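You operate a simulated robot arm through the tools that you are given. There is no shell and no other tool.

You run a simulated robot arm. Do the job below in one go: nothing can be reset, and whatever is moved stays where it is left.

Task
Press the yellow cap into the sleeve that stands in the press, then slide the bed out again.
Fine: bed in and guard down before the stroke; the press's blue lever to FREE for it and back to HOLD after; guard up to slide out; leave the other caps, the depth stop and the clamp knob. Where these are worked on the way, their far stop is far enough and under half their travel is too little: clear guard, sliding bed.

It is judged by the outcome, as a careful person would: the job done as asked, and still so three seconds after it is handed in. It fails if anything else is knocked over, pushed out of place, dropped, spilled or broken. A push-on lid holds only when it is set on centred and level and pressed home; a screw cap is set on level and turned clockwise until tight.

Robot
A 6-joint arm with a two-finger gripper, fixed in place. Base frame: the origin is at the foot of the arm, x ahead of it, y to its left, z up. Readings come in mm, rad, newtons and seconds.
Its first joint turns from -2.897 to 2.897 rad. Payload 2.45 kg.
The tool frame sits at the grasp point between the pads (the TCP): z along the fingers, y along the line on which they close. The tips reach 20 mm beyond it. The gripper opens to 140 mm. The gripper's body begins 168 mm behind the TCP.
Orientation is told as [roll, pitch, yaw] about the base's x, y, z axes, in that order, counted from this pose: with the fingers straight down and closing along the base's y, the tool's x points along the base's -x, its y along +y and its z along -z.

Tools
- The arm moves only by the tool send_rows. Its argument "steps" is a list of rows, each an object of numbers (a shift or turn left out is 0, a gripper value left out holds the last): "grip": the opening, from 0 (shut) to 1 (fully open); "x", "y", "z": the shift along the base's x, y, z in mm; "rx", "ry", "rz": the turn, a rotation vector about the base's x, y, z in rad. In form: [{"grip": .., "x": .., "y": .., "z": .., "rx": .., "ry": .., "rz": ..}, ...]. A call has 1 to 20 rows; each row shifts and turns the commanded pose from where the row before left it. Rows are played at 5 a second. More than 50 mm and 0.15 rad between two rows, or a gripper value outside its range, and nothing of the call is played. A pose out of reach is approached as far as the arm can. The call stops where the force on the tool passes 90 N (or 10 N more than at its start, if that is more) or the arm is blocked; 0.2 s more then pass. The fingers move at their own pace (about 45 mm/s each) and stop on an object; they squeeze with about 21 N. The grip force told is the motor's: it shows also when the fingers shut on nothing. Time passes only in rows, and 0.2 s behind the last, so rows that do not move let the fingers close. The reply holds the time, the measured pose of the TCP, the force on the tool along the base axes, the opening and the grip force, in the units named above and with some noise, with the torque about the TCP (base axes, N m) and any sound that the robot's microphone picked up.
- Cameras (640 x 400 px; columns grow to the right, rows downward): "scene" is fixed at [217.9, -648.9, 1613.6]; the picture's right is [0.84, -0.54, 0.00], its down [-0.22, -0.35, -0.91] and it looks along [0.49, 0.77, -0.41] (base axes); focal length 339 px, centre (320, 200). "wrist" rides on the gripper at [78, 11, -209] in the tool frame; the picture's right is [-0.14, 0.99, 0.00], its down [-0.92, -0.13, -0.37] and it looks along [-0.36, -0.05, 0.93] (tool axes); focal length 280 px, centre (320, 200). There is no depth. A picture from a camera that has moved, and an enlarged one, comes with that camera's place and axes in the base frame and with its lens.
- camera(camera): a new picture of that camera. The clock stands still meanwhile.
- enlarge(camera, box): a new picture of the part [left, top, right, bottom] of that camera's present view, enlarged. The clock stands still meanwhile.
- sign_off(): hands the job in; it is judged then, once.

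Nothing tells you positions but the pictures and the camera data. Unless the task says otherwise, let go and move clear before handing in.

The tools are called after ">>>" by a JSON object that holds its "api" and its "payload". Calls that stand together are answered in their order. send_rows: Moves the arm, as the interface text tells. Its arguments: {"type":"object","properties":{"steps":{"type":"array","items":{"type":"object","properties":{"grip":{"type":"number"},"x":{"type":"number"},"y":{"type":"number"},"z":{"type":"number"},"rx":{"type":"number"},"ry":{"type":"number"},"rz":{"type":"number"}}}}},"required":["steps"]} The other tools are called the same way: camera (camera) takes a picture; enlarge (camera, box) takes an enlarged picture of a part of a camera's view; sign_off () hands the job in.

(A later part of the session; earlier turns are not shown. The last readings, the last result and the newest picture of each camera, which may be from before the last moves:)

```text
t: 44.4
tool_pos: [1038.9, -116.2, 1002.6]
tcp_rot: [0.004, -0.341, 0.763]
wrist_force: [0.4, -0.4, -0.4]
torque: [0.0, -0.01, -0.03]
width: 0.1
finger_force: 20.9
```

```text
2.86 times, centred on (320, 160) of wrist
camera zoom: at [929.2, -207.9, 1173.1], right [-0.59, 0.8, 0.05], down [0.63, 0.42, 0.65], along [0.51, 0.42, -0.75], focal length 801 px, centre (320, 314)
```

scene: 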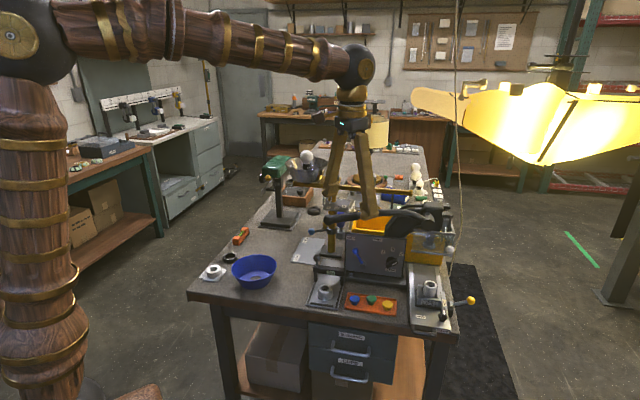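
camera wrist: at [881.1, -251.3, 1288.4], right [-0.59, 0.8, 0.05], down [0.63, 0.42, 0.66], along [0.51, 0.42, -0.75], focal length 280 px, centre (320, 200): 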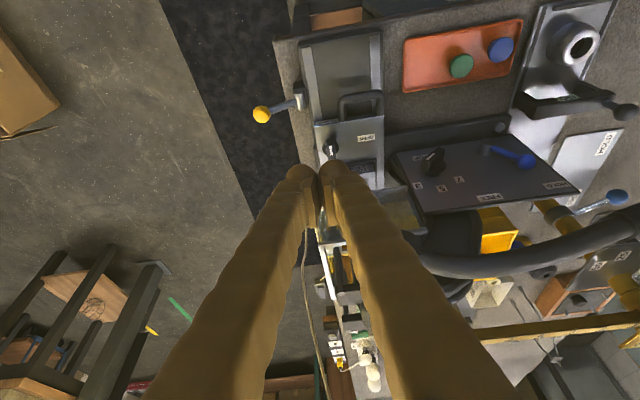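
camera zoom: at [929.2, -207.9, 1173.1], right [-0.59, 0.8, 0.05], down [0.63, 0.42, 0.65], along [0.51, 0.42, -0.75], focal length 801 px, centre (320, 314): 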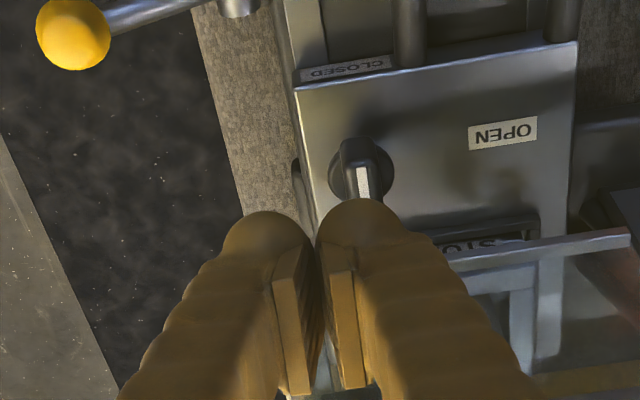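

Still no resistance, and the clamp knob remains well below the fingertips. I'll continue carefully to the lower stop.

>>> {"api": "send_rows", "payload": {"steps": [{"z": -5}, {"z": -5}, {"z": -4}, {"z": -3}, {"z": 0}]}}

>>> {"api": "enlarge", "payload": {"camera": "scene", "box": [400, 190, 480, 290]}}

>>> {"api": "enlarge", "payload": {"camera": "scene", "box": [415, 240, 455, 290]}}

```text
t: 45.6
tool_pos: [1039.7, -114.7, 984.9]
tcp_rot: [0.005, -0.339, 0.762]
wrist_force: [-0.3, -0.2, -0.2]
torque: [0.02, 0.0, 0.04]
width: 0.0
finger_force: 20.8
```

```text
4.00 times, centred on (440, 240) of scene
camera zoom: at [217.9, -648.9, 1613.6], right [0.84, -0.54, 0.0], down [-0.22, -0.35, -0.91], along [0.49, 0.77, -0.41], focal length 1355 px, centre (-160, 40)
```

zoom: 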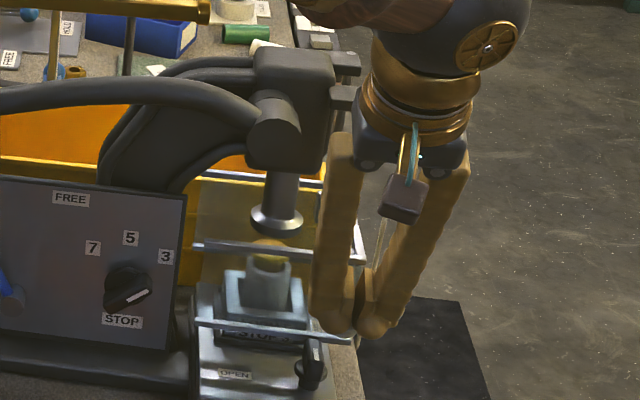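

```text
8.00 times, centred on (435, 265) of scene
camera zoom: at [217.9, -648.9, 1613.6], right [0.84, -0.54, 0.0], down [-0.22, -0.35, -0.91], along [0.49, 0.77, -0.41], focal length 2710 px, centre (-600, -320)
```

zoom: 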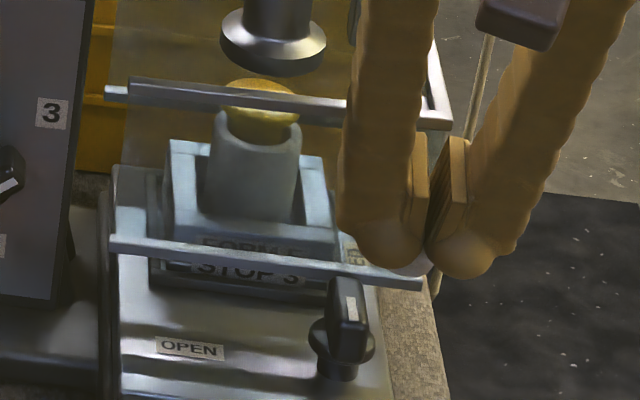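

>>> {"api": "send_rows", "payload": {"steps": [{"z": -3}, {"z": -3}, {"z": -3}, {"z": 0}]}}

>>> {"api": "enlarge", "payload": {"camera": "scene", "box": [415, 240, 455, 290]}}

```text
t: 46.6
tool_pos: [1039.3, -115.5, 975.9]
tcp_rot: [0.003, -0.342, 0.761]
wrist_force: [0.1, 0.3, 0.9]
torque: [0.03, 0.0, -0.03]
width: 0.0
finger_force: 21.2
```

```text
8.00 times, centred on (435, 265) of scene
camera zoom: at [217.9, -648.9, 1613.6], right [0.84, -0.54, 0.0], down [-0.22, -0.35, -0.91], along [0.49, 0.77, -0.41], focal length 2710 px, centre (-600, -320)
```

zoom: 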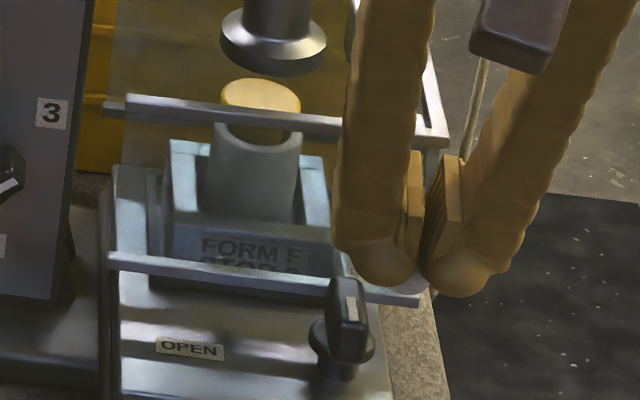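

>>> {"api": "send_rows", "payload": {"steps": [{"z": -3}, {"z": -3}, {"z": -3}, {"z": 0}]}}

>>> {"api": "enlarge", "payload": {"camera": "scene", "box": [415, 240, 455, 290]}}

>>> {"api": "enlarge", "payload": {"camera": "wrist", "box": [240, 90, 400, 230]}}

```text
t: 47.6
tool_pos: [1038.6, -114.2, 966.9]
tcp_rot: [0.004, -0.34, 0.763]
wrist_force: [-2.3, 0.7, 15.0]
torque: [0.19, -0.05, 0.0]
width: 0.1
finger_force: 21.0
```

```text
8.00 times, centred on (435, 265) of scene
camera zoom: at [217.9, -648.9, 1613.6], right [0.84, -0.54, 0.0], down [-0.22, -0.35, -0.91], along [0.49, 0.77, -0.41], focal length 2710 px, centre (-600, -320)
```

zoom: 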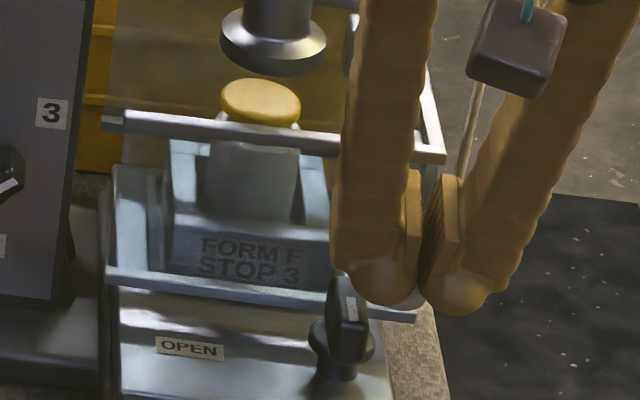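

```text
2.86 times, centred on (320, 160) of wrist
camera zoom: at [928.6, -207.7, 1138.1], right [-0.59, 0.81, 0.05], down [0.63, 0.42, 0.66], along [0.51, 0.42, -0.75], focal length 801 px, centre (320, 314)
```

zoom: 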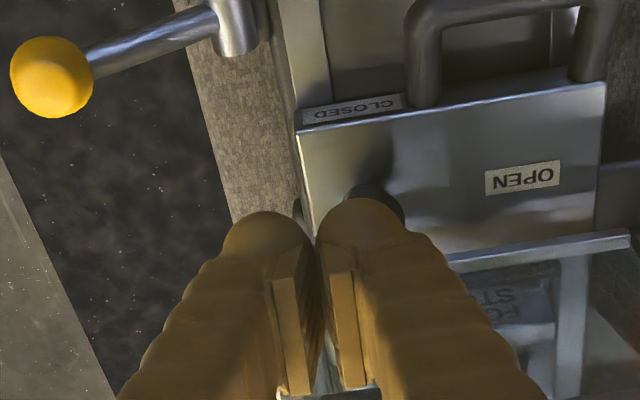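

Resistance reached 15 N, so this is probably the lower stop. I'll check with one more small push.

>>> {"api": "send_rows", "payload": {"steps": [{"z": -1.5}, {"z": 0}]}}

>>> {"api": "enlarge", "payload": {"camera": "scene", "box": [420, 255, 450, 290]}}

```text
t: 48.2
tool_pos: [1038.4, -116.1, 967.8]
tcp_rot: [0.004, -0.343, 0.762]
wrist_force: [-5.2, -2.3, 32.9]
torque: [0.34, -0.01, 0.07]
width: 0.1
finger_force: 21.6
```

```text
11.43 times, centred on (435, 272) of scene
camera zoom: at [217.9, -648.9, 1613.6], right [0.84, -0.54, 0.0], down [-0.22, -0.35, -0.91], along [0.49, 0.77, -0.41], focal length 3871 px, centre (-994, -629)
```

zoom: 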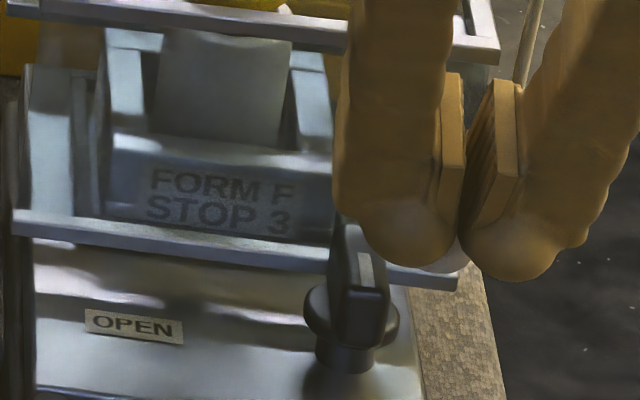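

The guard is firmly down; pushing harder to 33 N moved nothing. I'll withdraw and move to the blue lever from the front with the tool tilted more, staying under and in front of the long press lever.

>>> {"api": "send_rows", "payload": {"steps": [{"z": 12}, {"z": 30, "x": -10, "y": -9.6}, {"x": -20, "y": -19, "z": 10}, {"x": -20, "y": -19}, {"x": -26.5, "y": 33.1, "z": -3, "rx": 0.0383, "ry": -0.04}, {"x": -26.5, "y": 33.1, "z": -3, "rx": 0.0383, "ry": -0.04}, {"x": -26.5, "y": 33.1, "z": -3, "rx": 0.0383, "ry": -0.04}, {"x": -26.5, "y": 33.1, "z": -3, "rx": 0.0383, "ry": -0.04}, {"x": -26.5, "y": 33.1, "z": -3, "rx": 0.0383, "ry": -0.04}, {"x": -26.5, "y": 33.1, "z": -3, "rx": 0.0383, "ry": -0.04}, {"x": -26.5, "y": 33.1, "z": -3, "rx": 0.0383, "ry": -0.04}, {"x": -26.5, "y": 33.1, "z": -3, "rx": 0.0383, "ry": -0.04}, {"z": 0}]}}

>>> {"api": "camera", "payload": {"camera": "wrist"}}

>>> {"api": "enlarge", "payload": {"camera": "scene", "box": [290, 180, 490, 330]}}

```text
t: 51.0
tool_pos: [775.9, 105.3, 995.4]
tcp_rot: [0.005, -0.783, 0.761]
wrist_force: [0.8, 0.0, 0.2]
torque: [0.01, 0.02, -0.01]
width: 0.0
finger_force: 21.2
```

```text
taken
camera wrist: at [622.4, -28.3, 1088.0], right [-0.62, 0.78, 0.1], down [0.37, 0.18, 0.91], along [0.69, 0.6, -0.4], focal length 280 px, centre (320, 200)
```

wrist: 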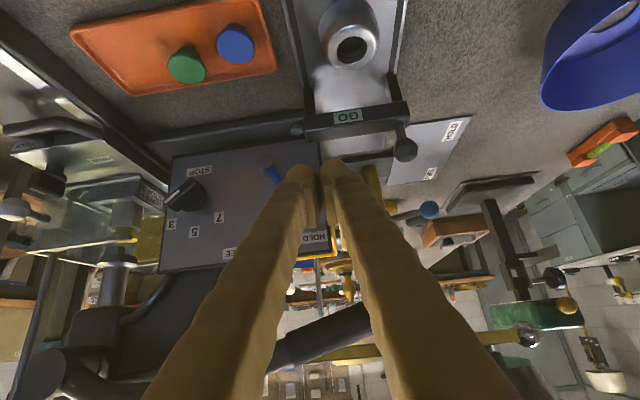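

```text
2.67 times, centred on (390, 255) of scene
camera zoom: at [217.9, -648.9, 1613.6], right [0.84, -0.54, 0.0], down [-0.22, -0.35, -0.91], along [0.49, 0.77, -0.41], focal length 903 px, centre (133, 53)
```

zoom: 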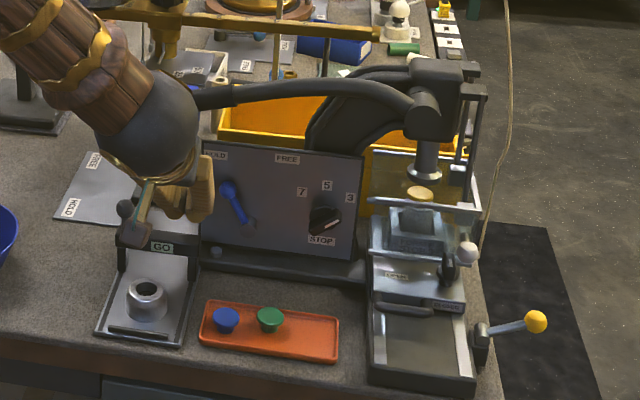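

The fingertips are left of and in front of the blue knob. I'll lower to knob height and move in toward the panel in stages.

>>> {"api": "send_rows", "payload": {"steps": [{"z": -17}, {"z": -17}, {"x": 18, "y": 17.3}, {"x": 18, "y": 17.3}, {"z": 0}]}}

>>> {"api": "camera", "payload": {"camera": "wrist"}}

>>> {"api": "enlarge", "payload": {"camera": "scene", "box": [310, 200, 410, 290]}}

```text
t: 52.2
tool_pos: [813.0, 136.9, 958.5]
tcp_rot: [0.004, -0.783, 0.762]
wrist_force: [-0.7, 0.1, 0.2]
torque: [0.0, 0.01, 0.01]
width: 0.0
finger_force: 21.6
```

```text
taken
camera wrist: at [659.5, 4.3, 1051.1], right [-0.62, 0.78, 0.1], down [0.37, 0.18, 0.91], along [0.69, 0.6, -0.4], focal length 280 px, centre (320, 200)
```

wrist: 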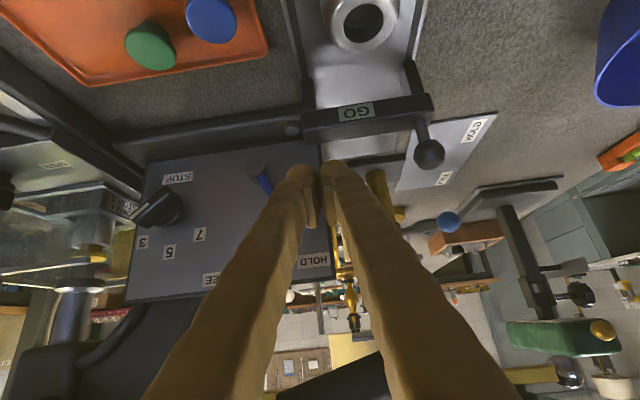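

```text
4.44 times, centred on (360, 245) of scene
camera zoom: at [217.9, -648.9, 1613.6], right [0.84, -0.54, 0.0], down [-0.22, -0.35, -0.91], along [0.49, 0.77, -0.41], focal length 1506 px, centre (142, 0)
```

zoom: 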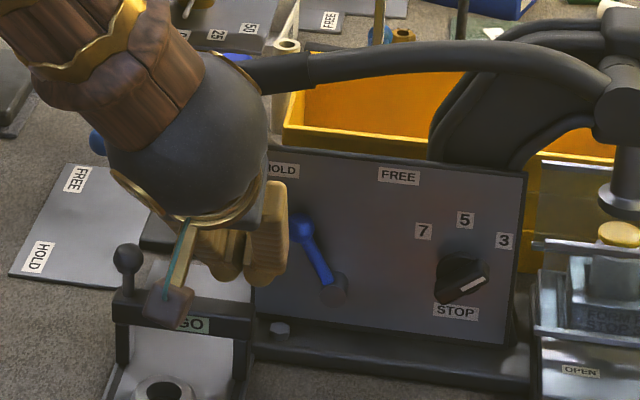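

>>> {"api": "send_rows", "payload": {"steps": [{"x": 9, "y": 8.6}, {"x": 9, "y": 8.6}, {"x": 6, "y": 5.8}, {"z": 0}]}}

>>> {"api": "enlarge", "payload": {"camera": "wrist", "box": [220, 100, 380, 240]}}

>>> {"api": "enlarge", "payload": {"camera": "scene", "box": [330, 210, 400, 280]}}

```text
t: 53.2
tool_pos: [837.8, 159.2, 958.3]
tcp_rot: [0.006, -0.783, 0.762]
wrist_force: [-2.8, 0.6, 3.6]
torque: [-0.05, -0.07, -0.06]
width: 0.0
finger_force: 20.6
```

```text
2.86 times, centred on (300, 170) of wrist
camera zoom: at [684.0, 25.3, 1051.6], right [-0.62, 0.78, 0.1], down [0.37, 0.18, 0.91], along [0.69, 0.6, -0.4], focal length 801 px, centre (377, 286)
```

zoom: 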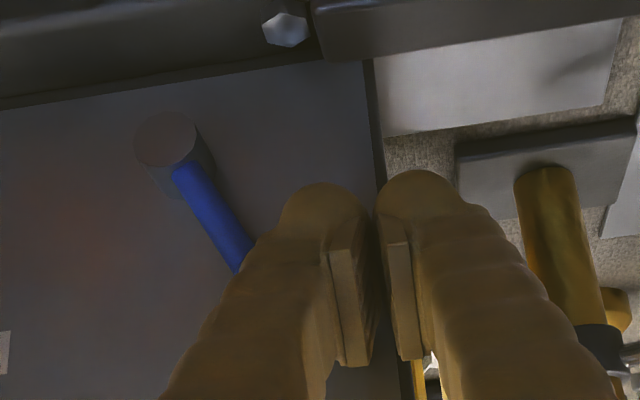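

```text
5.71 times, centred on (365, 245) of scene
camera zoom: at [217.9, -648.9, 1613.6], right [0.84, -0.54, 0.0], down [-0.22, -0.35, -0.91], along [0.49, 0.77, -0.41], focal length 1936 px, centre (63, -57)
```

zoom: 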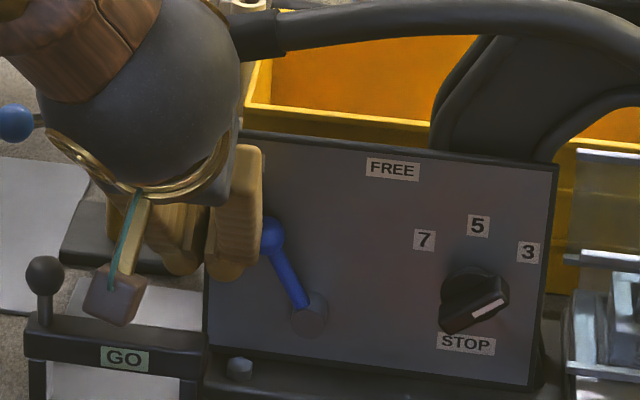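

There is light contact, likely the finger against the knob. I'll sweep to the right toward FREE in small steps.

>>> {"api": "send_rows", "payload": {"steps": [{"x": 2.8, "y": -2.9}, {"x": 2.8, "y": -2.9}, {"x": 2.8, "y": -2.9}, {"x": 2.8, "y": -2.9}, {"z": 0}]}}

>>> {"api": "enlarge", "payload": {"camera": "scene", "box": [330, 210, 400, 280]}}

```text
t: 54.4
tool_pos: [847.3, 148.8, 959.3]
tcp_rot: [0.002, -0.783, 0.762]
wrist_force: [0.2, 0.5, -1.4]
torque: [-0.01, 0.0, 0.03]
width: 0.0
finger_force: 20.9
```

```text
5.71 times, centred on (365, 245) of scene
camera zoom: at [217.9, -648.9, 1613.6], right [0.84, -0.54, 0.0], down [-0.22, -0.35, -0.91], along [0.49, 0.77, -0.41], focal length 1936 px, centre (63, -57)
```

zoom: 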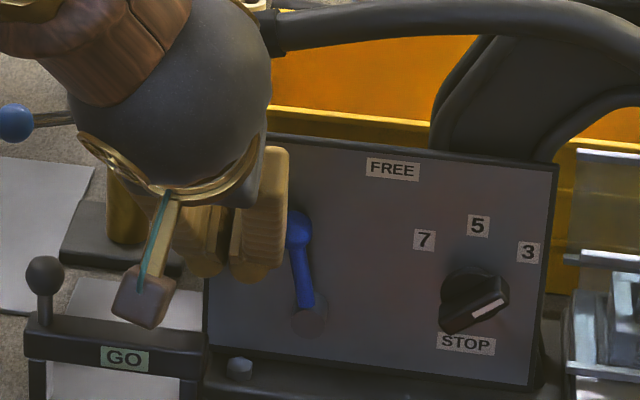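

The blue lever follows easily. I'll continue the sweep.

>>> {"api": "send_rows", "payload": {"steps": [{"x": 2.8, "y": -2.9}, {"x": 2.8, "y": -2.9}, {"x": 2.8, "y": -2.9}, {"x": 2.8, "y": -2.9}, {"x": 2.8, "y": -2.9}, {"x": 2.8, "y": -2.9}, {"x": 2.8, "y": -2.9}, {"x": 2.8, "y": -2.9}, {"z": 0}]}}

>>> {"api": "enlarge", "payload": {"camera": "scene", "box": [330, 210, 400, 280]}}

```text
t: 56.4
tool_pos: [869.6, 124.9, 960.0]
tcp_rot: [0.006, -0.782, 0.763]
wrist_force: [-0.7, 0.7, 0.6]
torque: [0.01, -0.01, -0.03]
width: 0.0
finger_force: 20.8
```

```text
5.71 times, centred on (365, 245) of scene
camera zoom: at [217.9, -648.9, 1613.6], right [0.84, -0.54, 0.0], down [-0.22, -0.35, -0.91], along [0.49, 0.77, -0.41], focal length 1936 px, centre (63, -57)
```

zoom: 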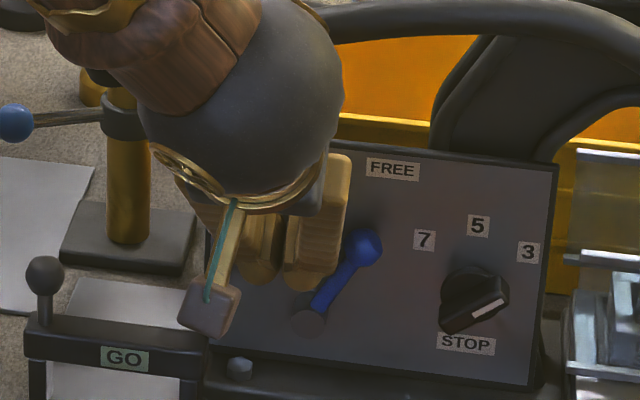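

The knob has moved over to the right side. I'll nudge a bit more to see whether it's at its stop.

>>> {"api": "send_rows", "payload": {"steps": [{"x": 2.8, "y": -2.9}, {"x": 2.8, "y": -2.9}, {"x": 2.8, "y": -2.9}, {"z": 0}]}}

>>> {"api": "enlarge", "payload": {"camera": "scene", "box": [340, 220, 390, 270]}}

>>> {"api": "enlarge", "payload": {"camera": "wrist", "box": [200, 80, 380, 240]}}

```text
t: 57.4
tool_pos: [877.8, 116.3, 959.4]
tcp_rot: [0.002, -0.784, 0.763]
wrist_force: [-0.3, -0.2, -0.3]
torque: [0.02, 0.0, -0.01]
width: 0.2
finger_force: 20.8
```

```text
8.00 times, centred on (365, 245) of scene
camera zoom: at [217.9, -648.9, 1613.6], right [0.84, -0.54, 0.0], down [-0.22, -0.35, -0.91], along [0.49, 0.77, -0.41], focal length 2710 px, centre (-40, -160)
```

zoom: 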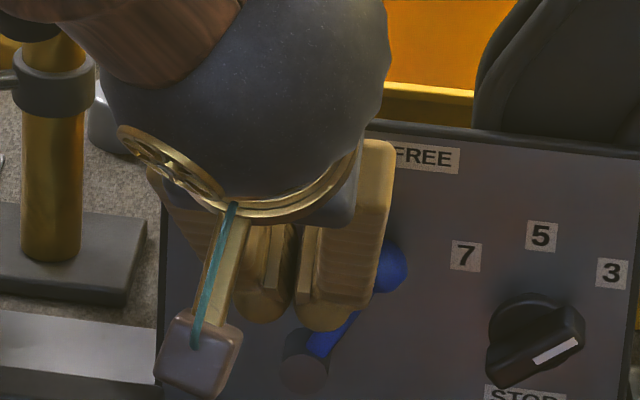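

```text
2.50 times, centred on (290, 160) of wrist
camera zoom: at [725.1, -17.6, 1052.5], right [-0.62, 0.78, 0.1], down [0.37, 0.18, 0.91], along [0.69, 0.6, -0.4], focal length 701 px, centre (395, 300)
```

zoom: 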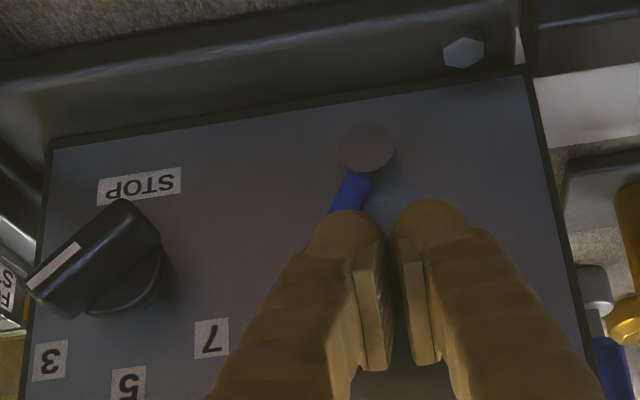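

The blue lever now sits about 30° to the right, mirroring HOLD, so it's at FREE. I'll withdraw straight back, then rise to look at the press lever.

>>> {"api": "send_rows", "payload": {"steps": [{"x": -16, "y": -15.3}, {"x": -23, "y": -22}, {"x": -25, "y": -24}, {"x": -14.3, "y": 14.9, "z": 38, "rx": -0.0603, "ry": 0.063}, {"x": -14.3, "y": 14.9, "z": 38, "rx": -0.0603, "ry": 0.063}, {"x": -14.3, "y": 14.9, "z": 38, "rx": -0.0603, "ry": 0.063}, {"x": -14.3, "y": 14.9, "z": 38, "rx": -0.0603, "ry": 0.063}, {"x": -14.3, "y": 14.9, "z": 38, "rx": -0.0603, "ry": 0.063}, {"z": 0}]}}

>>> {"api": "camera", "payload": {"camera": "wrist"}}

>>> {"api": "enlarge", "payload": {"camera": "scene", "box": [300, 170, 480, 310]}}

```text
t: 59.4
tool_pos: [746.4, 132.4, 1152.5]
tcp_rot: [0.008, -0.347, 0.764]
wrist_force: [-0.3, 0.9, -0.7]
torque: [0.03, 0.03, 0.01]
width: 0.0
finger_force: 20.9
```

```text
taken
camera wrist: at [635.1, 40.0, 1322.0], right [-0.59, 0.81, 0.05], down [0.63, 0.42, 0.66], along [0.51, 0.42, -0.75], focal length 280 px, centre (320, 200)
```

wrist: 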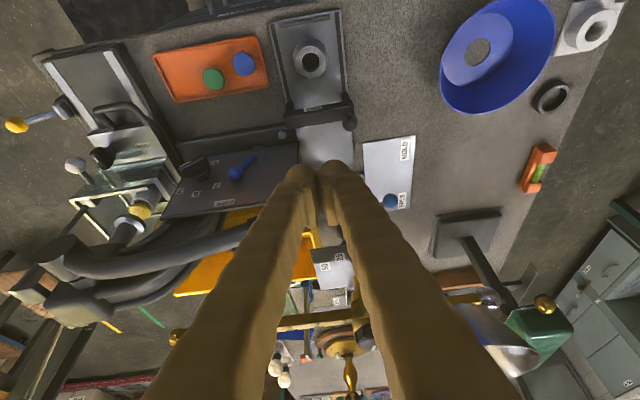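

```text
2.86 times, centred on (390, 240) of scene
camera zoom: at [217.9, -648.9, 1613.6], right [0.84, -0.54, 0.0], down [-0.22, -0.35, -0.91], along [0.49, 0.77, -0.41], focal length 968 px, centre (120, 86)
```

zoom: 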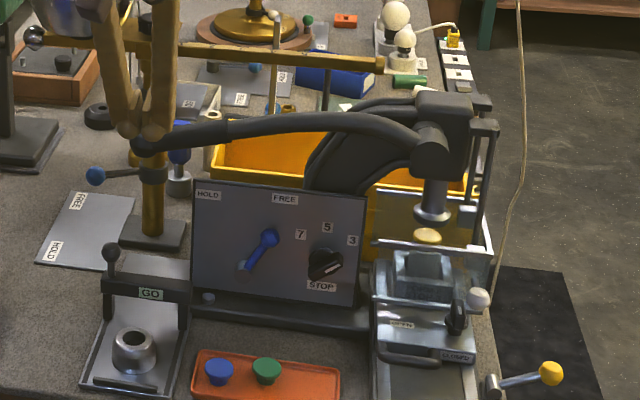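

The guard is down, the blue lever is at FREE and the press lever is still raised. I'll straighten the tool and hover over the lever's grip end near its tip.

>>> {"api": "send_rows", "payload": {"steps": [{"x": 17.5, "y": 16.4, "rx": -0.08, "ry": 0.0835}, {"x": 17.5, "y": 16.4, "rx": -0.08, "ry": 0.0835}, {"x": 17.5, "y": 16.4, "rx": -0.08, "ry": 0.0835}, {"z": 0}]}}

>>> {"api": "camera", "payload": {"camera": "wrist"}}

>>> {"api": "enlarge", "payload": {"camera": "scene", "box": [300, 160, 400, 250]}}

```text
t: 60.4
tool_pos: [798.1, 178.2, 1150.5]
tcp_rot: [0.004, -0.001, 0.762]
wrist_force: [0.3, 0.0, 0.1]
torque: [0.02, 0.0, -0.01]
width: 0.2
finger_force: 21.2
```

```text
taken
camera wrist: at [735.1, 131.4, 1358.8], right [-0.58, 0.81, 0.0], down [0.76, 0.54, 0.37], along [0.3, 0.22, -0.93], focal length 280 px, centre (320, 200)
```

wrist: 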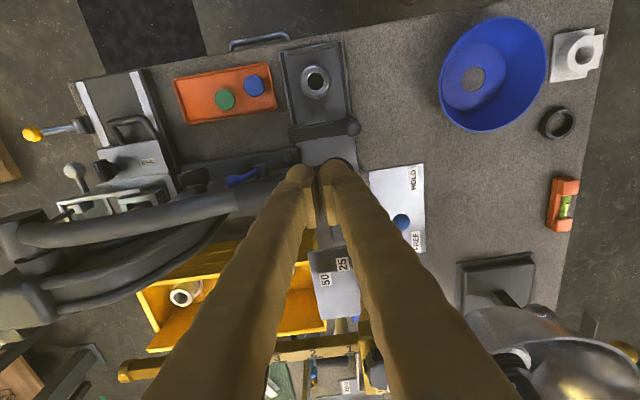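

```text
4.44 times, centred on (350, 205) of scene
camera zoom: at [217.9, -648.9, 1613.6], right [0.84, -0.54, 0.0], down [-0.22, -0.35, -0.91], along [0.49, 0.77, -0.41], focal length 1506 px, centre (187, 178)
```

zoom: 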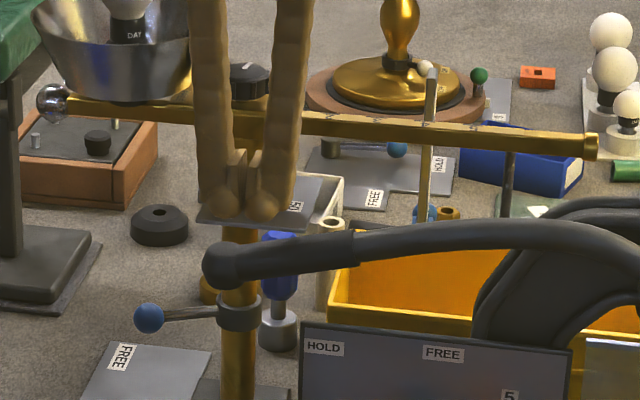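

The fingertips are directly above the lever's grip. I'll lower to contact and begin the stroke gently.

>>> {"api": "send_rows", "payload": {"steps": [{"z": -10}, {"z": -10}, {"z": -5}, {"z": -5}, {"z": -5}, {"z": 0}]}}

>>> {"api": "enlarge", "payload": {"camera": "scene", "box": [300, 160, 460, 280]}}

```text
t: 61.8
tool_pos: [796.4, 179.0, 1122.5]
tcp_rot: [-0.003, -0.01, 0.763]
wrist_force: [-9.0, -0.2, 20.7]
torque: [-0.07, -0.05, 0.01]
width: 0.0
finger_force: 21.2
stopped in row 6: the force on the tool passed its limit at 94 N (the readings are from after the stop); the commanded pose is now the measured one
```

```text
3.33 times, centred on (380, 220) of scene
camera zoom: at [217.9, -648.9, 1613.6], right [0.84, -0.54, 0.0], down [-0.22, -0.35, -0.91], along [0.49, 0.77, -0.41], focal length 1129 px, centre (120, 133)
```

zoom: 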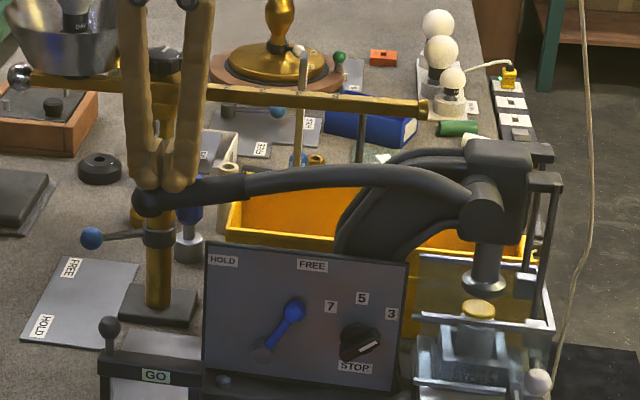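

The lever resisted with 94 N and did not visibly move. I'll try again much more slowly to see whether it's just stiff or locked.

>>> {"api": "send_rows", "payload": {"steps": [{"z": -0.7}, {"z": -0.7}, {"z": -0.7}]}}

>>> {"api": "enlarge", "payload": {"camera": "scene", "box": [310, 180, 370, 240]}}

```text
t: 62.6
tool_pos: [797.1, 179.3, 1119.4]
tcp_rot: [-0.004, -0.012, 0.764]
wrist_force: [-21.9, 1.1, 73.8]
torque: [-0.29, -0.56, 0.06]
width: 0.0
finger_force: 20.7
```

```text
6.67 times, centred on (340, 210) of scene
camera zoom: at [217.9, -648.9, 1613.6], right [0.84, -0.54, 0.0], down [-0.22, -0.35, -0.91], along [0.49, 0.77, -0.41], focal length 2258 px, centre (187, 133)
```

zoom: 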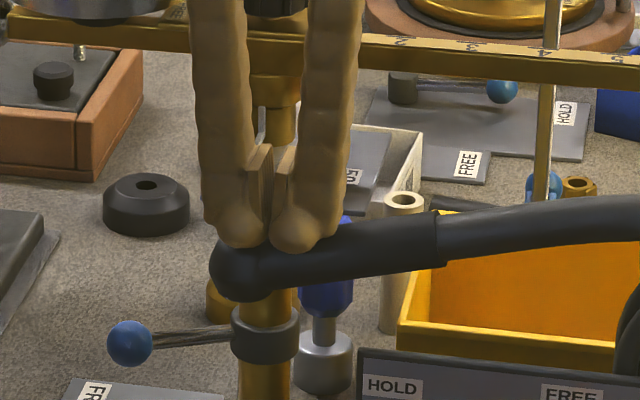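

Downward it acts as a hard stop, so I'll relieve the load at once and look closely at the hub and ram to understand which way the lever strokes.

>>> {"api": "send_rows", "payload": {"steps": [{"z": 5}, {"z": 10}, {"z": 15}, {"z": 0}]}}

>>> {"api": "enlarge", "payload": {"camera": "scene", "box": [390, 190, 460, 280]}}

>>> {"api": "enlarge", "payload": {"camera": "scene", "box": [345, 220, 405, 290]}}

>>> {"api": "enlarge", "payload": {"camera": "wrist", "box": [0, 140, 320, 340]}}

```text
t: 63.6
tool_pos: [798.4, 179.6, 1147.4]
tcp_rot: [0.001, -0.009, 0.764]
wrist_force: [-0.2, 0.6, -0.4]
torque: [0.03, 0.01, 0.01]
width: 0.0
finger_force: 20.6
```

```text
4.44 times, centred on (425, 235) of scene
camera zoom: at [217.9, -648.9, 1613.6], right [0.84, -0.54, 0.0], down [-0.22, -0.35, -0.91], along [0.49, 0.77, -0.41], focal length 1506 px, centre (-147, 44)
```

zoom: 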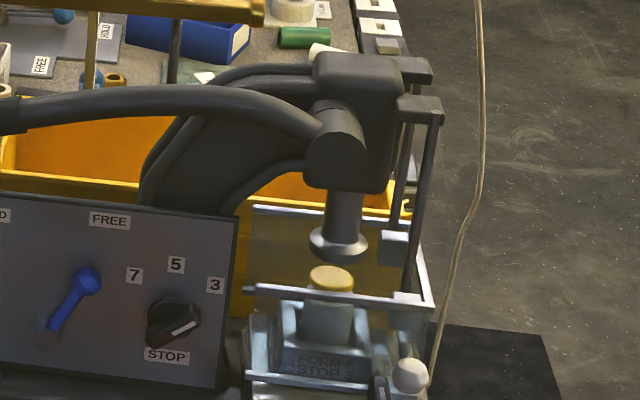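

```text
5.71 times, centred on (375, 255) of scene
camera zoom: at [217.9, -648.9, 1613.6], right [0.84, -0.54, 0.0], down [-0.22, -0.35, -0.91], along [0.49, 0.77, -0.41], focal length 1936 px, centre (6, -114)
```

zoom: 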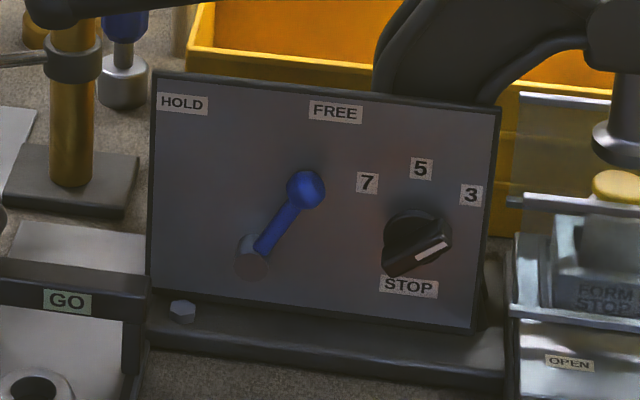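

```text
2.00 times, centred on (160, 240) of wrist
camera zoom: at [733.0, 132.5, 1355.8], right [-0.58, 0.81, 0.0], down [0.75, 0.54, 0.38], along [0.3, 0.22, -0.93], focal length 561 px, centre (640, 120)
```

zoom: 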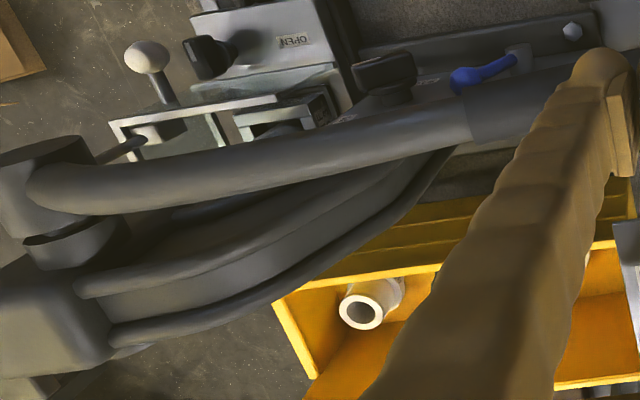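

The blue lever is at FREE, and the guard and bed are at their stops. The pinion sits left of the ram, so the lever's left arm may stroke upward. I'll turn the gripper to close across the lever and grip it, so I can test the upward direction gently.

>>> {"api": "send_rows", "payload": {"steps": [{"z": 30, "rz": -0.1428}, {"rz": -0.1428}, {"rz": -0.1428}, {"rz": -0.1428}, {"rz": -0.1428}, {"rz": -0.1428}, {"rz": -0.1428}, {"rz": -0.1428}, {"rz": -0.1428}, {"rz": -0.1428}, {"rz": -0.1428, "x": 5.8, "y": 2.3, "grip": 0.4}, {"z": 0}, {"z": 0}]}}

>>> {"api": "camera", "payload": {"camera": "wrist"}}

>>> {"api": "enlarge", "payload": {"camera": "scene", "box": [290, 130, 410, 250]}}

```text
t: 66.4
tool_pos: [804.4, 182.3, 1178.6]
tcp_rot: [0.0, -0.009, -0.809]
wrist_force: [-0.3, -0.1, -0.1]
torque: [-0.03, 0.0, 0.03]
width: 56.1
finger_force: 0.0
```

```text
taken
camera wrist: at [756.7, 247.0, 1387.2], right [0.81, 0.58, 0.0], down [0.54, -0.75, 0.38], along [0.22, -0.31, -0.93], focal length 280 px, centre (320, 200)
```

wrist: 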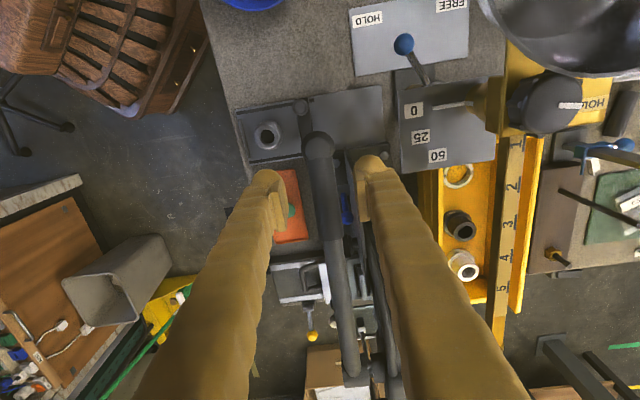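

```text
3.33 times, centred on (350, 190) of scene
camera zoom: at [217.9, -648.9, 1613.6], right [0.84, -0.54, 0.0], down [-0.22, -0.35, -0.91], along [0.49, 0.77, -0.41], focal length 1129 px, centre (220, 233)
```

zoom: 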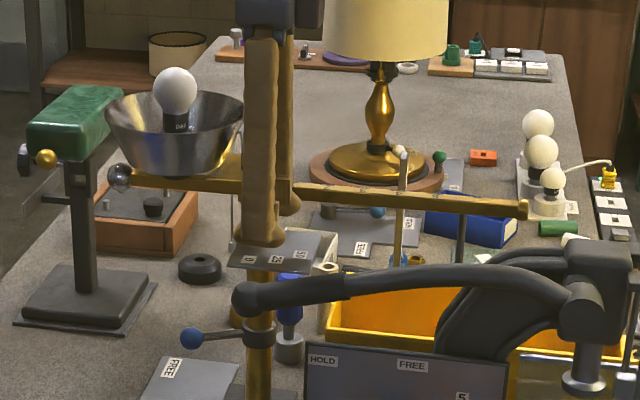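

The lever lies centred between the open fingers. I'll lower to straddle it near its tip.

>>> {"api": "send_rows", "payload": {"steps": [{"z": -30}, {"z": -30}, {"z": -20}, {"z": -12}, {"z": 0}]}}

>>> {"api": "enlarge", "payload": {"camera": "wrist", "box": [240, 120, 400, 240]}}

>>> {"api": "enlarge", "payload": {"camera": "scene", "box": [300, 170, 380, 240]}}

```text
t: 67.6
tool_pos: [804.8, 179.6, 1086.3]
tcp_rot: [-0.001, -0.008, -0.809]
wrist_force: [-0.3, 0.4, 0.3]
torque: [-0.04, 0.03, -0.01]
width: 55.8
finger_force: 0.1
```

```text
3.33 times, centred on (320, 180) of wrist
camera zoom: at [756.6, 246.2, 1293.9], right [0.81, 0.59, 0.0], down [0.54, -0.75, 0.38], along [0.22, -0.31, -0.93], focal length 935 px, centre (320, 267)
```

zoom: 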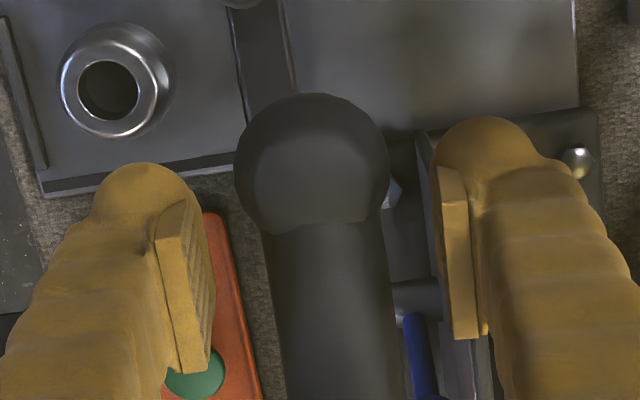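

```text
5.71 times, centred on (340, 205) of scene
camera zoom: at [217.9, -648.9, 1613.6], right [0.84, -0.54, 0.0], down [-0.22, -0.35, -0.91], along [0.49, 0.77, -0.41], focal length 1936 px, centre (206, 171)
```

zoom: 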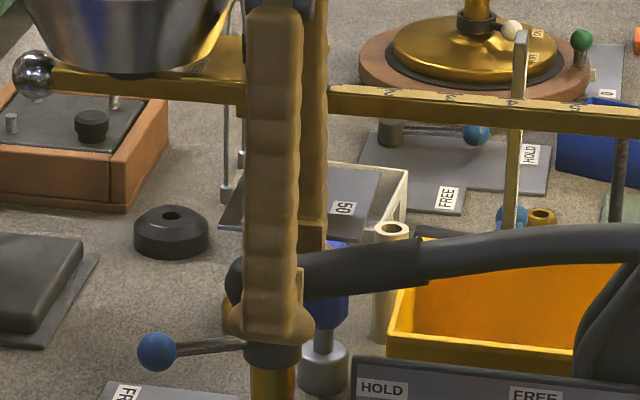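

The fingers straddle the grip just inboard of its end ball. I'll close on it.

>>> {"api": "send_rows", "payload": {"steps": [{"grip": 0.3}, {"grip": 0.2}, {"grip": 0.1}, {"grip": 0.1}, {"grip": 0.1}]}}

>>> {"api": "enlarge", "payload": {"camera": "wrist", "box": [240, 120, 400, 240]}}

```text
t: 68.8
tool_pos: [803.8, 181.8, 1085.6]
tcp_rot: [-0.001, -0.009, -0.809]
wrist_force: [14.1, 13.4, -2.0]
torque: [0.11, -0.07, -0.31]
width: 35.3
finger_force: 44.3
```

```text
3.33 times, centred on (320, 180) of wrist
camera zoom: at [756.8, 246.6, 1294.1], right [0.81, 0.59, 0.0], down [0.54, -0.75, 0.38], along [0.22, -0.3, -0.93], focal length 935 px, centre (320, 267)
```

zoom: 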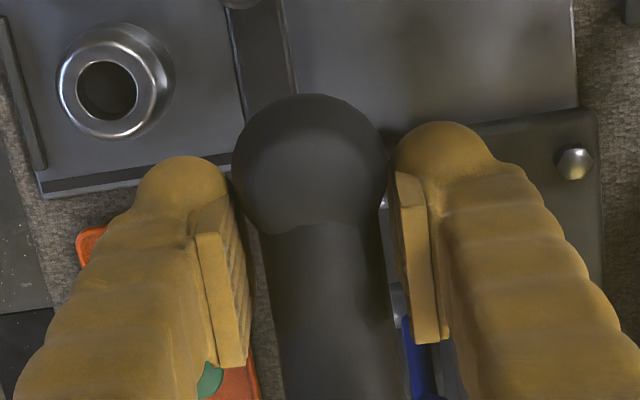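

>>> {"api": "send_rows", "payload": {"steps": [{"x": 1.0, "y": 1.0}, {"z": 0}]}}

```text
t: 69.4
tool_pos: [803.2, 182.3, 1086.9]
tcp_rot: [-0.003, -0.01, -0.806]
wrist_force: [3.9, -7.6, 1.9]
torque: [-0.18, 0.01, -0.04]
width: 35.1
finger_force: 44.9
```

Gripped with small side load. I'll test upward in small steps.

>>> {"api": "send_rows", "payload": {"steps": [{"z": 1.5}, {"z": 1.5}, {"z": 1.5}, {"z": 0}]}}

>>> {"api": "enlarge", "payload": {"camera": "scene", "box": [300, 170, 460, 280]}}

```text
t: 70.4
tool_pos: [804.6, 181.3, 1090.2]
tcp_rot: [0.0, -0.007, -0.81]
wrist_force: [1.0, -4.3, -6.7]
torque: [0.35, 0.4, 0.03]
width: 35.1
finger_force: 45.3
```

```text
3.64 times, centred on (380, 225) of scene
camera zoom: at [217.9, -648.9, 1613.6], right [0.84, -0.54, 0.0], down [-0.22, -0.35, -0.91], along [0.49, 0.77, -0.41], focal length 1232 px, centre (102, 109)
```

zoom: 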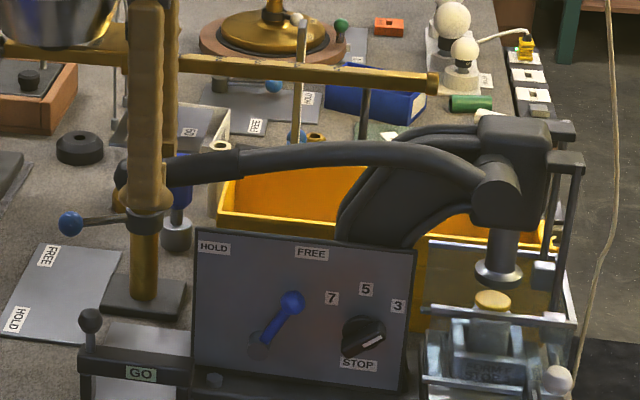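

Upward it gives with only about 7 N. I'll continue up another 20 mm and see whether the ram moves.

>>> {"api": "send_rows", "payload": {"steps": [{"z": 4}, {"z": 4}, {"z": 4}, {"z": 4}, {"z": 4}, {"z": 0}]}}

>>> {"api": "enlarge", "payload": {"camera": "scene", "box": [300, 170, 460, 280]}}

>>> {"api": "enlarge", "payload": {"camera": "scene", "box": [410, 215, 460, 275]}}

```text
t: 71.8
tool_pos: [803.4, 181.4, 1110.1]
tcp_rot: [-0.002, -0.008, -0.807]
wrist_force: [-10.2, -18.4, -5.2]
torque: [0.05, 0.41, 0.34]
width: 34.7
finger_force: 44.7
```

```text
3.64 times, centred on (380, 225) of scene
camera zoom: at [217.9, -648.9, 1613.6], right [0.84, -0.54, 0.0], down [-0.22, -0.35, -0.91], along [0.49, 0.77, -0.41], focal length 1232 px, centre (102, 109)
```

zoom: 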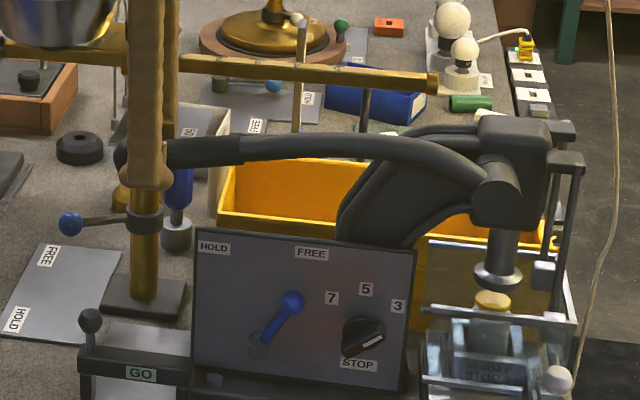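

```text
6.67 times, centred on (435, 245) of scene
camera zoom: at [217.9, -648.9, 1613.6], right [0.84, -0.54, 0.0], down [-0.22, -0.35, -0.91], along [0.49, 0.77, -0.41], focal length 2258 px, centre (-447, -100)
```

zoom: 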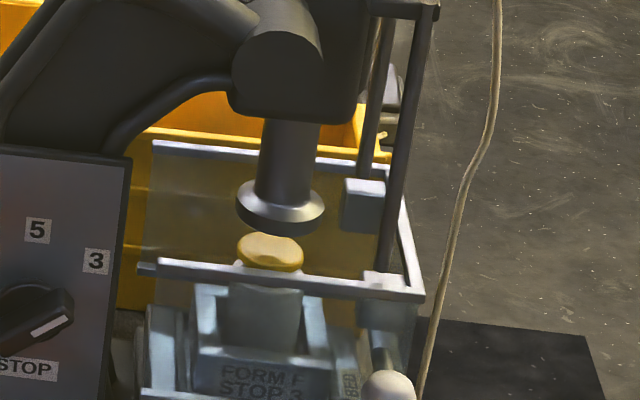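

The lever strokes upward: it rose and the ram came down a few millimetres. I'll follow the lever's arc upward in small steps and watch the force and ram.

>>> {"api": "send_rows", "payload": {"steps": [{"x": -0.2, "y": -1.0, "z": 5.6}, {"x": 0.2, "y": -0.3, "z": 5.7}, {"x": 0.3, "y": -0.3, "z": 5.3}, {"x": 0.4, "y": -0.4, "z": 5.4}, {"x": 0.4, "y": -0.5, "z": 5.3}, {"x": 0.5, "y": -0.5, "z": 5.4}, {"z": 0}]}}

>>> {"api": "enlarge", "payload": {"camera": "scene", "box": [410, 215, 460, 275]}}

>>> {"api": "enlarge", "payload": {"camera": "scene", "box": [300, 130, 460, 250]}}

```text
t: 73.4
tool_pos: [805.1, 179.5, 1146.0]
tcp_rot: [0.0, -0.01, -0.808]
wrist_force: [13.8, 0.3, -7.3]
torque: [0.35, 0.26, -0.11]
width: 34.4
finger_force: 45.3
```

```text
6.67 times, centred on (435, 245) of scene
camera zoom: at [217.9, -648.9, 1613.6], right [0.84, -0.54, 0.0], down [-0.22, -0.35, -0.91], along [0.49, 0.77, -0.41], focal length 2258 px, centre (-447, -100)
```

zoom: 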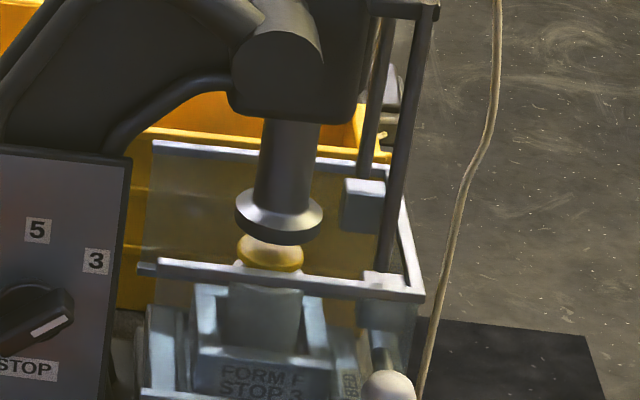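

```text
3.33 times, centred on (380, 190) of scene
camera zoom: at [217.9, -648.9, 1613.6], right [0.84, -0.54, 0.0], down [-0.22, -0.35, -0.91], along [0.49, 0.77, -0.41], focal length 1129 px, centre (120, 233)
```

zoom: 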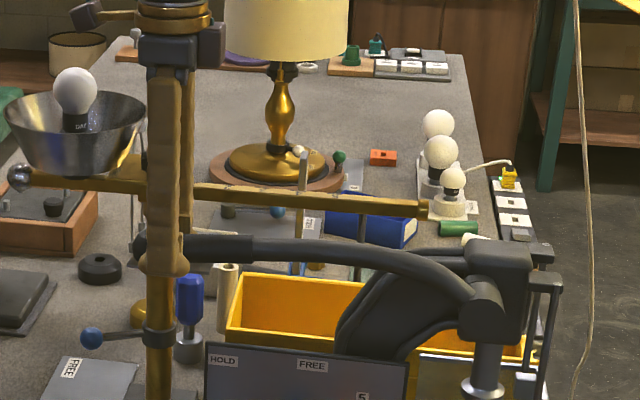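

The ram is descending steadily. I'll continue along the arc.

>>> {"api": "send_rows", "payload": {"steps": [{"x": 0.4, "y": -0.4, "z": 3.75}, {"x": 0.4, "y": -0.4, "z": 3.75}, {"x": 0.7, "y": -0.7, "z": 5.3}, {"x": 0.7, "y": -0.7, "z": 5.3}, {"x": 0.8, "y": -0.9, "z": 5.25}, {"x": 0.9, "y": -0.9, "z": 5.25}, {"x": 0.9, "y": -1.0, "z": 5.2}, {"x": 0.9, "y": -1.0, "z": 5.2}, {"z": 0}]}}

>>> {"api": "enlarge", "payload": {"camera": "scene", "box": [410, 215, 460, 275]}}

```text
t: 75.4
tool_pos: [813.3, 172.3, 1183.2]
tcp_rot: [-0.003, -0.008, -0.809]
wrist_force: [23.3, 8.2, -8.5]
torque: [0.29, 0.15, -0.46]
width: 32.6
finger_force: 45.1
```

```text
6.67 times, centred on (435, 245) of scene
camera zoom: at [217.9, -648.9, 1613.6], right [0.84, -0.54, 0.0], down [-0.22, -0.35, -0.91], along [0.49, 0.77, -0.41], focal length 2258 px, centre (-447, -100)
```

zoom: 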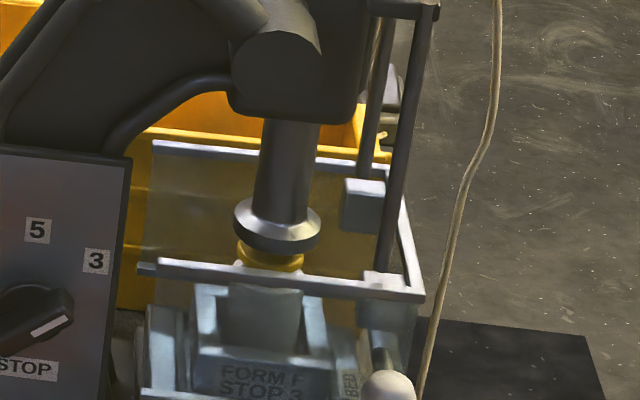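

The ram is just touching the cap, so the press-in begins here. I'll continue along the arc slowly.

>>> {"api": "send_rows", "payload": {"steps": [{"x": 0.8, "y": -0.4, "z": 5.1}, {"x": 1.1, "y": -0.8, "z": 5.1}, {"x": 1.1, "y": -1.2, "z": 5.1}, {"z": 0}]}}

>>> {"api": "enlarge", "payload": {"camera": "scene", "box": [410, 215, 460, 275]}}

>>> {"api": "enlarge", "payload": {"camera": "wrist", "box": [240, 120, 400, 240]}}

```text
t: 76.4
tool_pos: [815.5, 170.1, 1198.1]
tcp_rot: [-0.004, -0.009, -0.808]
wrist_force: [26.2, -35.9, -20.5]
torque: [-0.09, 0.31, -0.02]
width: 31.9
finger_force: 44.9
```

```text
6.67 times, centred on (435, 245) of scene
camera zoom: at [217.9, -648.9, 1613.6], right [0.84, -0.54, 0.0], down [-0.22, -0.35, -0.91], along [0.49, 0.77, -0.41], focal length 2258 px, centre (-447, -100)
```

zoom: 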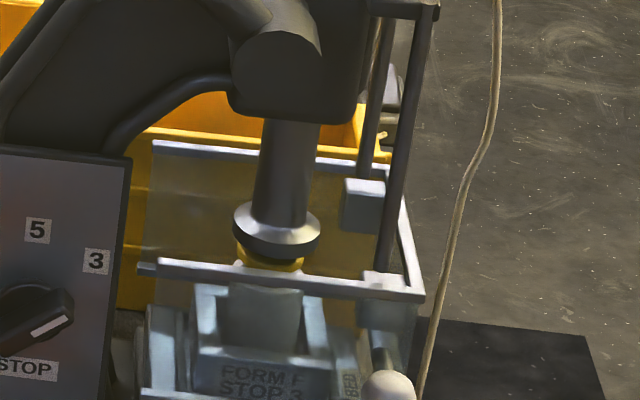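

```text
3.33 times, centred on (320, 180) of wrist
camera zoom: at [768.8, 235.5, 1405.7], right [0.81, 0.58, 0.0], down [0.54, -0.75, 0.38], along [0.22, -0.31, -0.93], focal length 935 px, centre (320, 267)
```

zoom: 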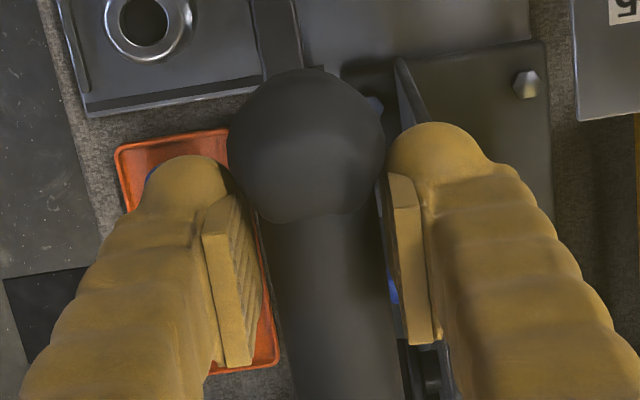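

The fingers were clamping the end ball and are now wedging off it. I'll slide 12 mm along the lever onto the straight grip so the hold is clean.

>>> {"api": "send_rows", "payload": {"steps": [{"x": 2.8, "y": -2.9, "z": -1.3}, {"x": 2.8, "y": -2.9, "z": -1.3}, {"x": 2.8, "y": -2.9, "z": -1.3}, {"z": 0}]}}

>>> {"api": "enlarge", "payload": {"camera": "wrist", "box": [240, 120, 400, 240]}}

>>> {"api": "enlarge", "payload": {"camera": "scene", "box": [300, 130, 460, 270]}}

```text
t: 77.4
tool_pos: [823.4, 163.8, 1194.8]
tcp_rot: [0.001, -0.009, -0.806]
wrist_force: [-14.9, 32.0, 4.1]
torque: [0.36, 0.12, 1.09]
width: 27.6
finger_force: 44.7
```

```text
3.33 times, centred on (320, 180) of wrist
camera zoom: at [775.4, 228.5, 1401.9], right [0.81, 0.59, 0.0], down [0.54, -0.75, 0.38], along [0.22, -0.3, -0.93], focal length 935 px, centre (320, 267)
```

zoom: 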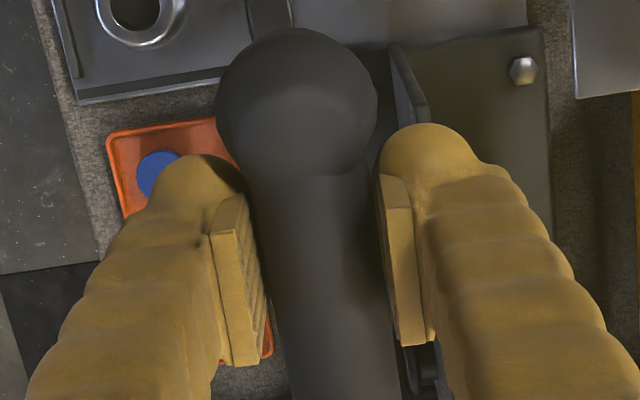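

```text
2.86 times, centred on (380, 200) of scene
camera zoom: at [217.9, -648.9, 1613.6], right [0.84, -0.54, 0.0], down [-0.22, -0.35, -0.91], along [0.49, 0.77, -0.41], focal length 968 px, centre (149, 200)
```

zoom: 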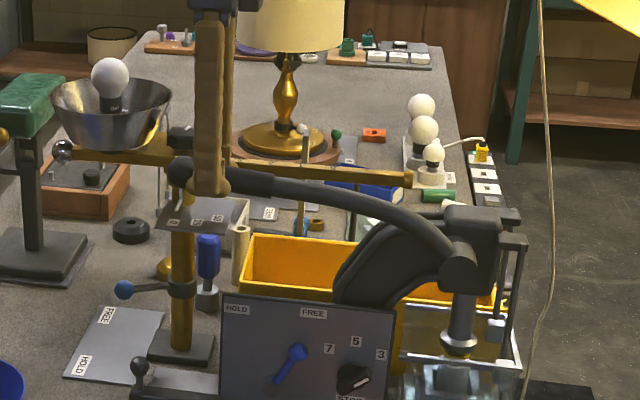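

Now I have a clean hold on the grip at 27.6 mm. I'll continue the arc slowly to press the cap in.

>>> {"api": "send_rows", "payload": {"steps": [{"x": 0.9, "y": -0.9, "z": 4.8}, {"x": 1.2, "y": -1.2, "z": 4.8}, {"x": 1.3, "y": -1.3, "z": 4.8}, {"x": 1.3, "y": -1.4, "z": 4.8}, {"z": 0}]}}

>>> {"api": "enlarge", "payload": {"camera": "scene", "box": [410, 215, 460, 275]}}

```text
t: 78.6
tool_pos: [829.5, 157.6, 1213.0]
tcp_rot: [0.001, -0.009, -0.809]
wrist_force: [40.6, 46.9, -6.1]
torque: [0.79, 0.1, 0.71]
width: 27.6
finger_force: 45.3
```

```text
6.67 times, centred on (435, 245) of scene
camera zoom: at [217.9, -648.9, 1613.6], right [0.84, -0.54, 0.0], down [-0.22, -0.35, -0.91], along [0.49, 0.77, -0.41], focal length 2258 px, centre (-447, -100)
```

zoom: 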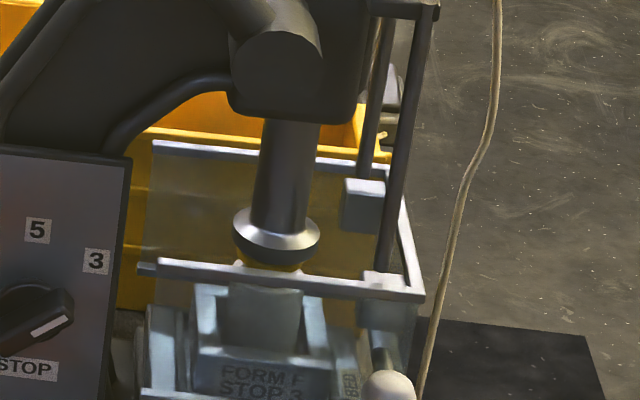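

There is a sideways load toward +f, meaning the lever's plane is a few millimetres deeper. I'll shift to relieve it.

>>> {"api": "send_rows", "payload": {"steps": [{"x": 1.1, "y": 1.0}, {"x": 1.1, "y": 1.0}, {"z": 0}]}}

```text
t: 79.4
tool_pos: [829.0, 158.5, 1214.2]
tcp_rot: [-0.004, -0.009, -0.807]
wrist_force: [12.7, 2.0, -6.5]
torque: [-0.13, -0.21, 0.23]
width: 27.3
finger_force: 44.9
```

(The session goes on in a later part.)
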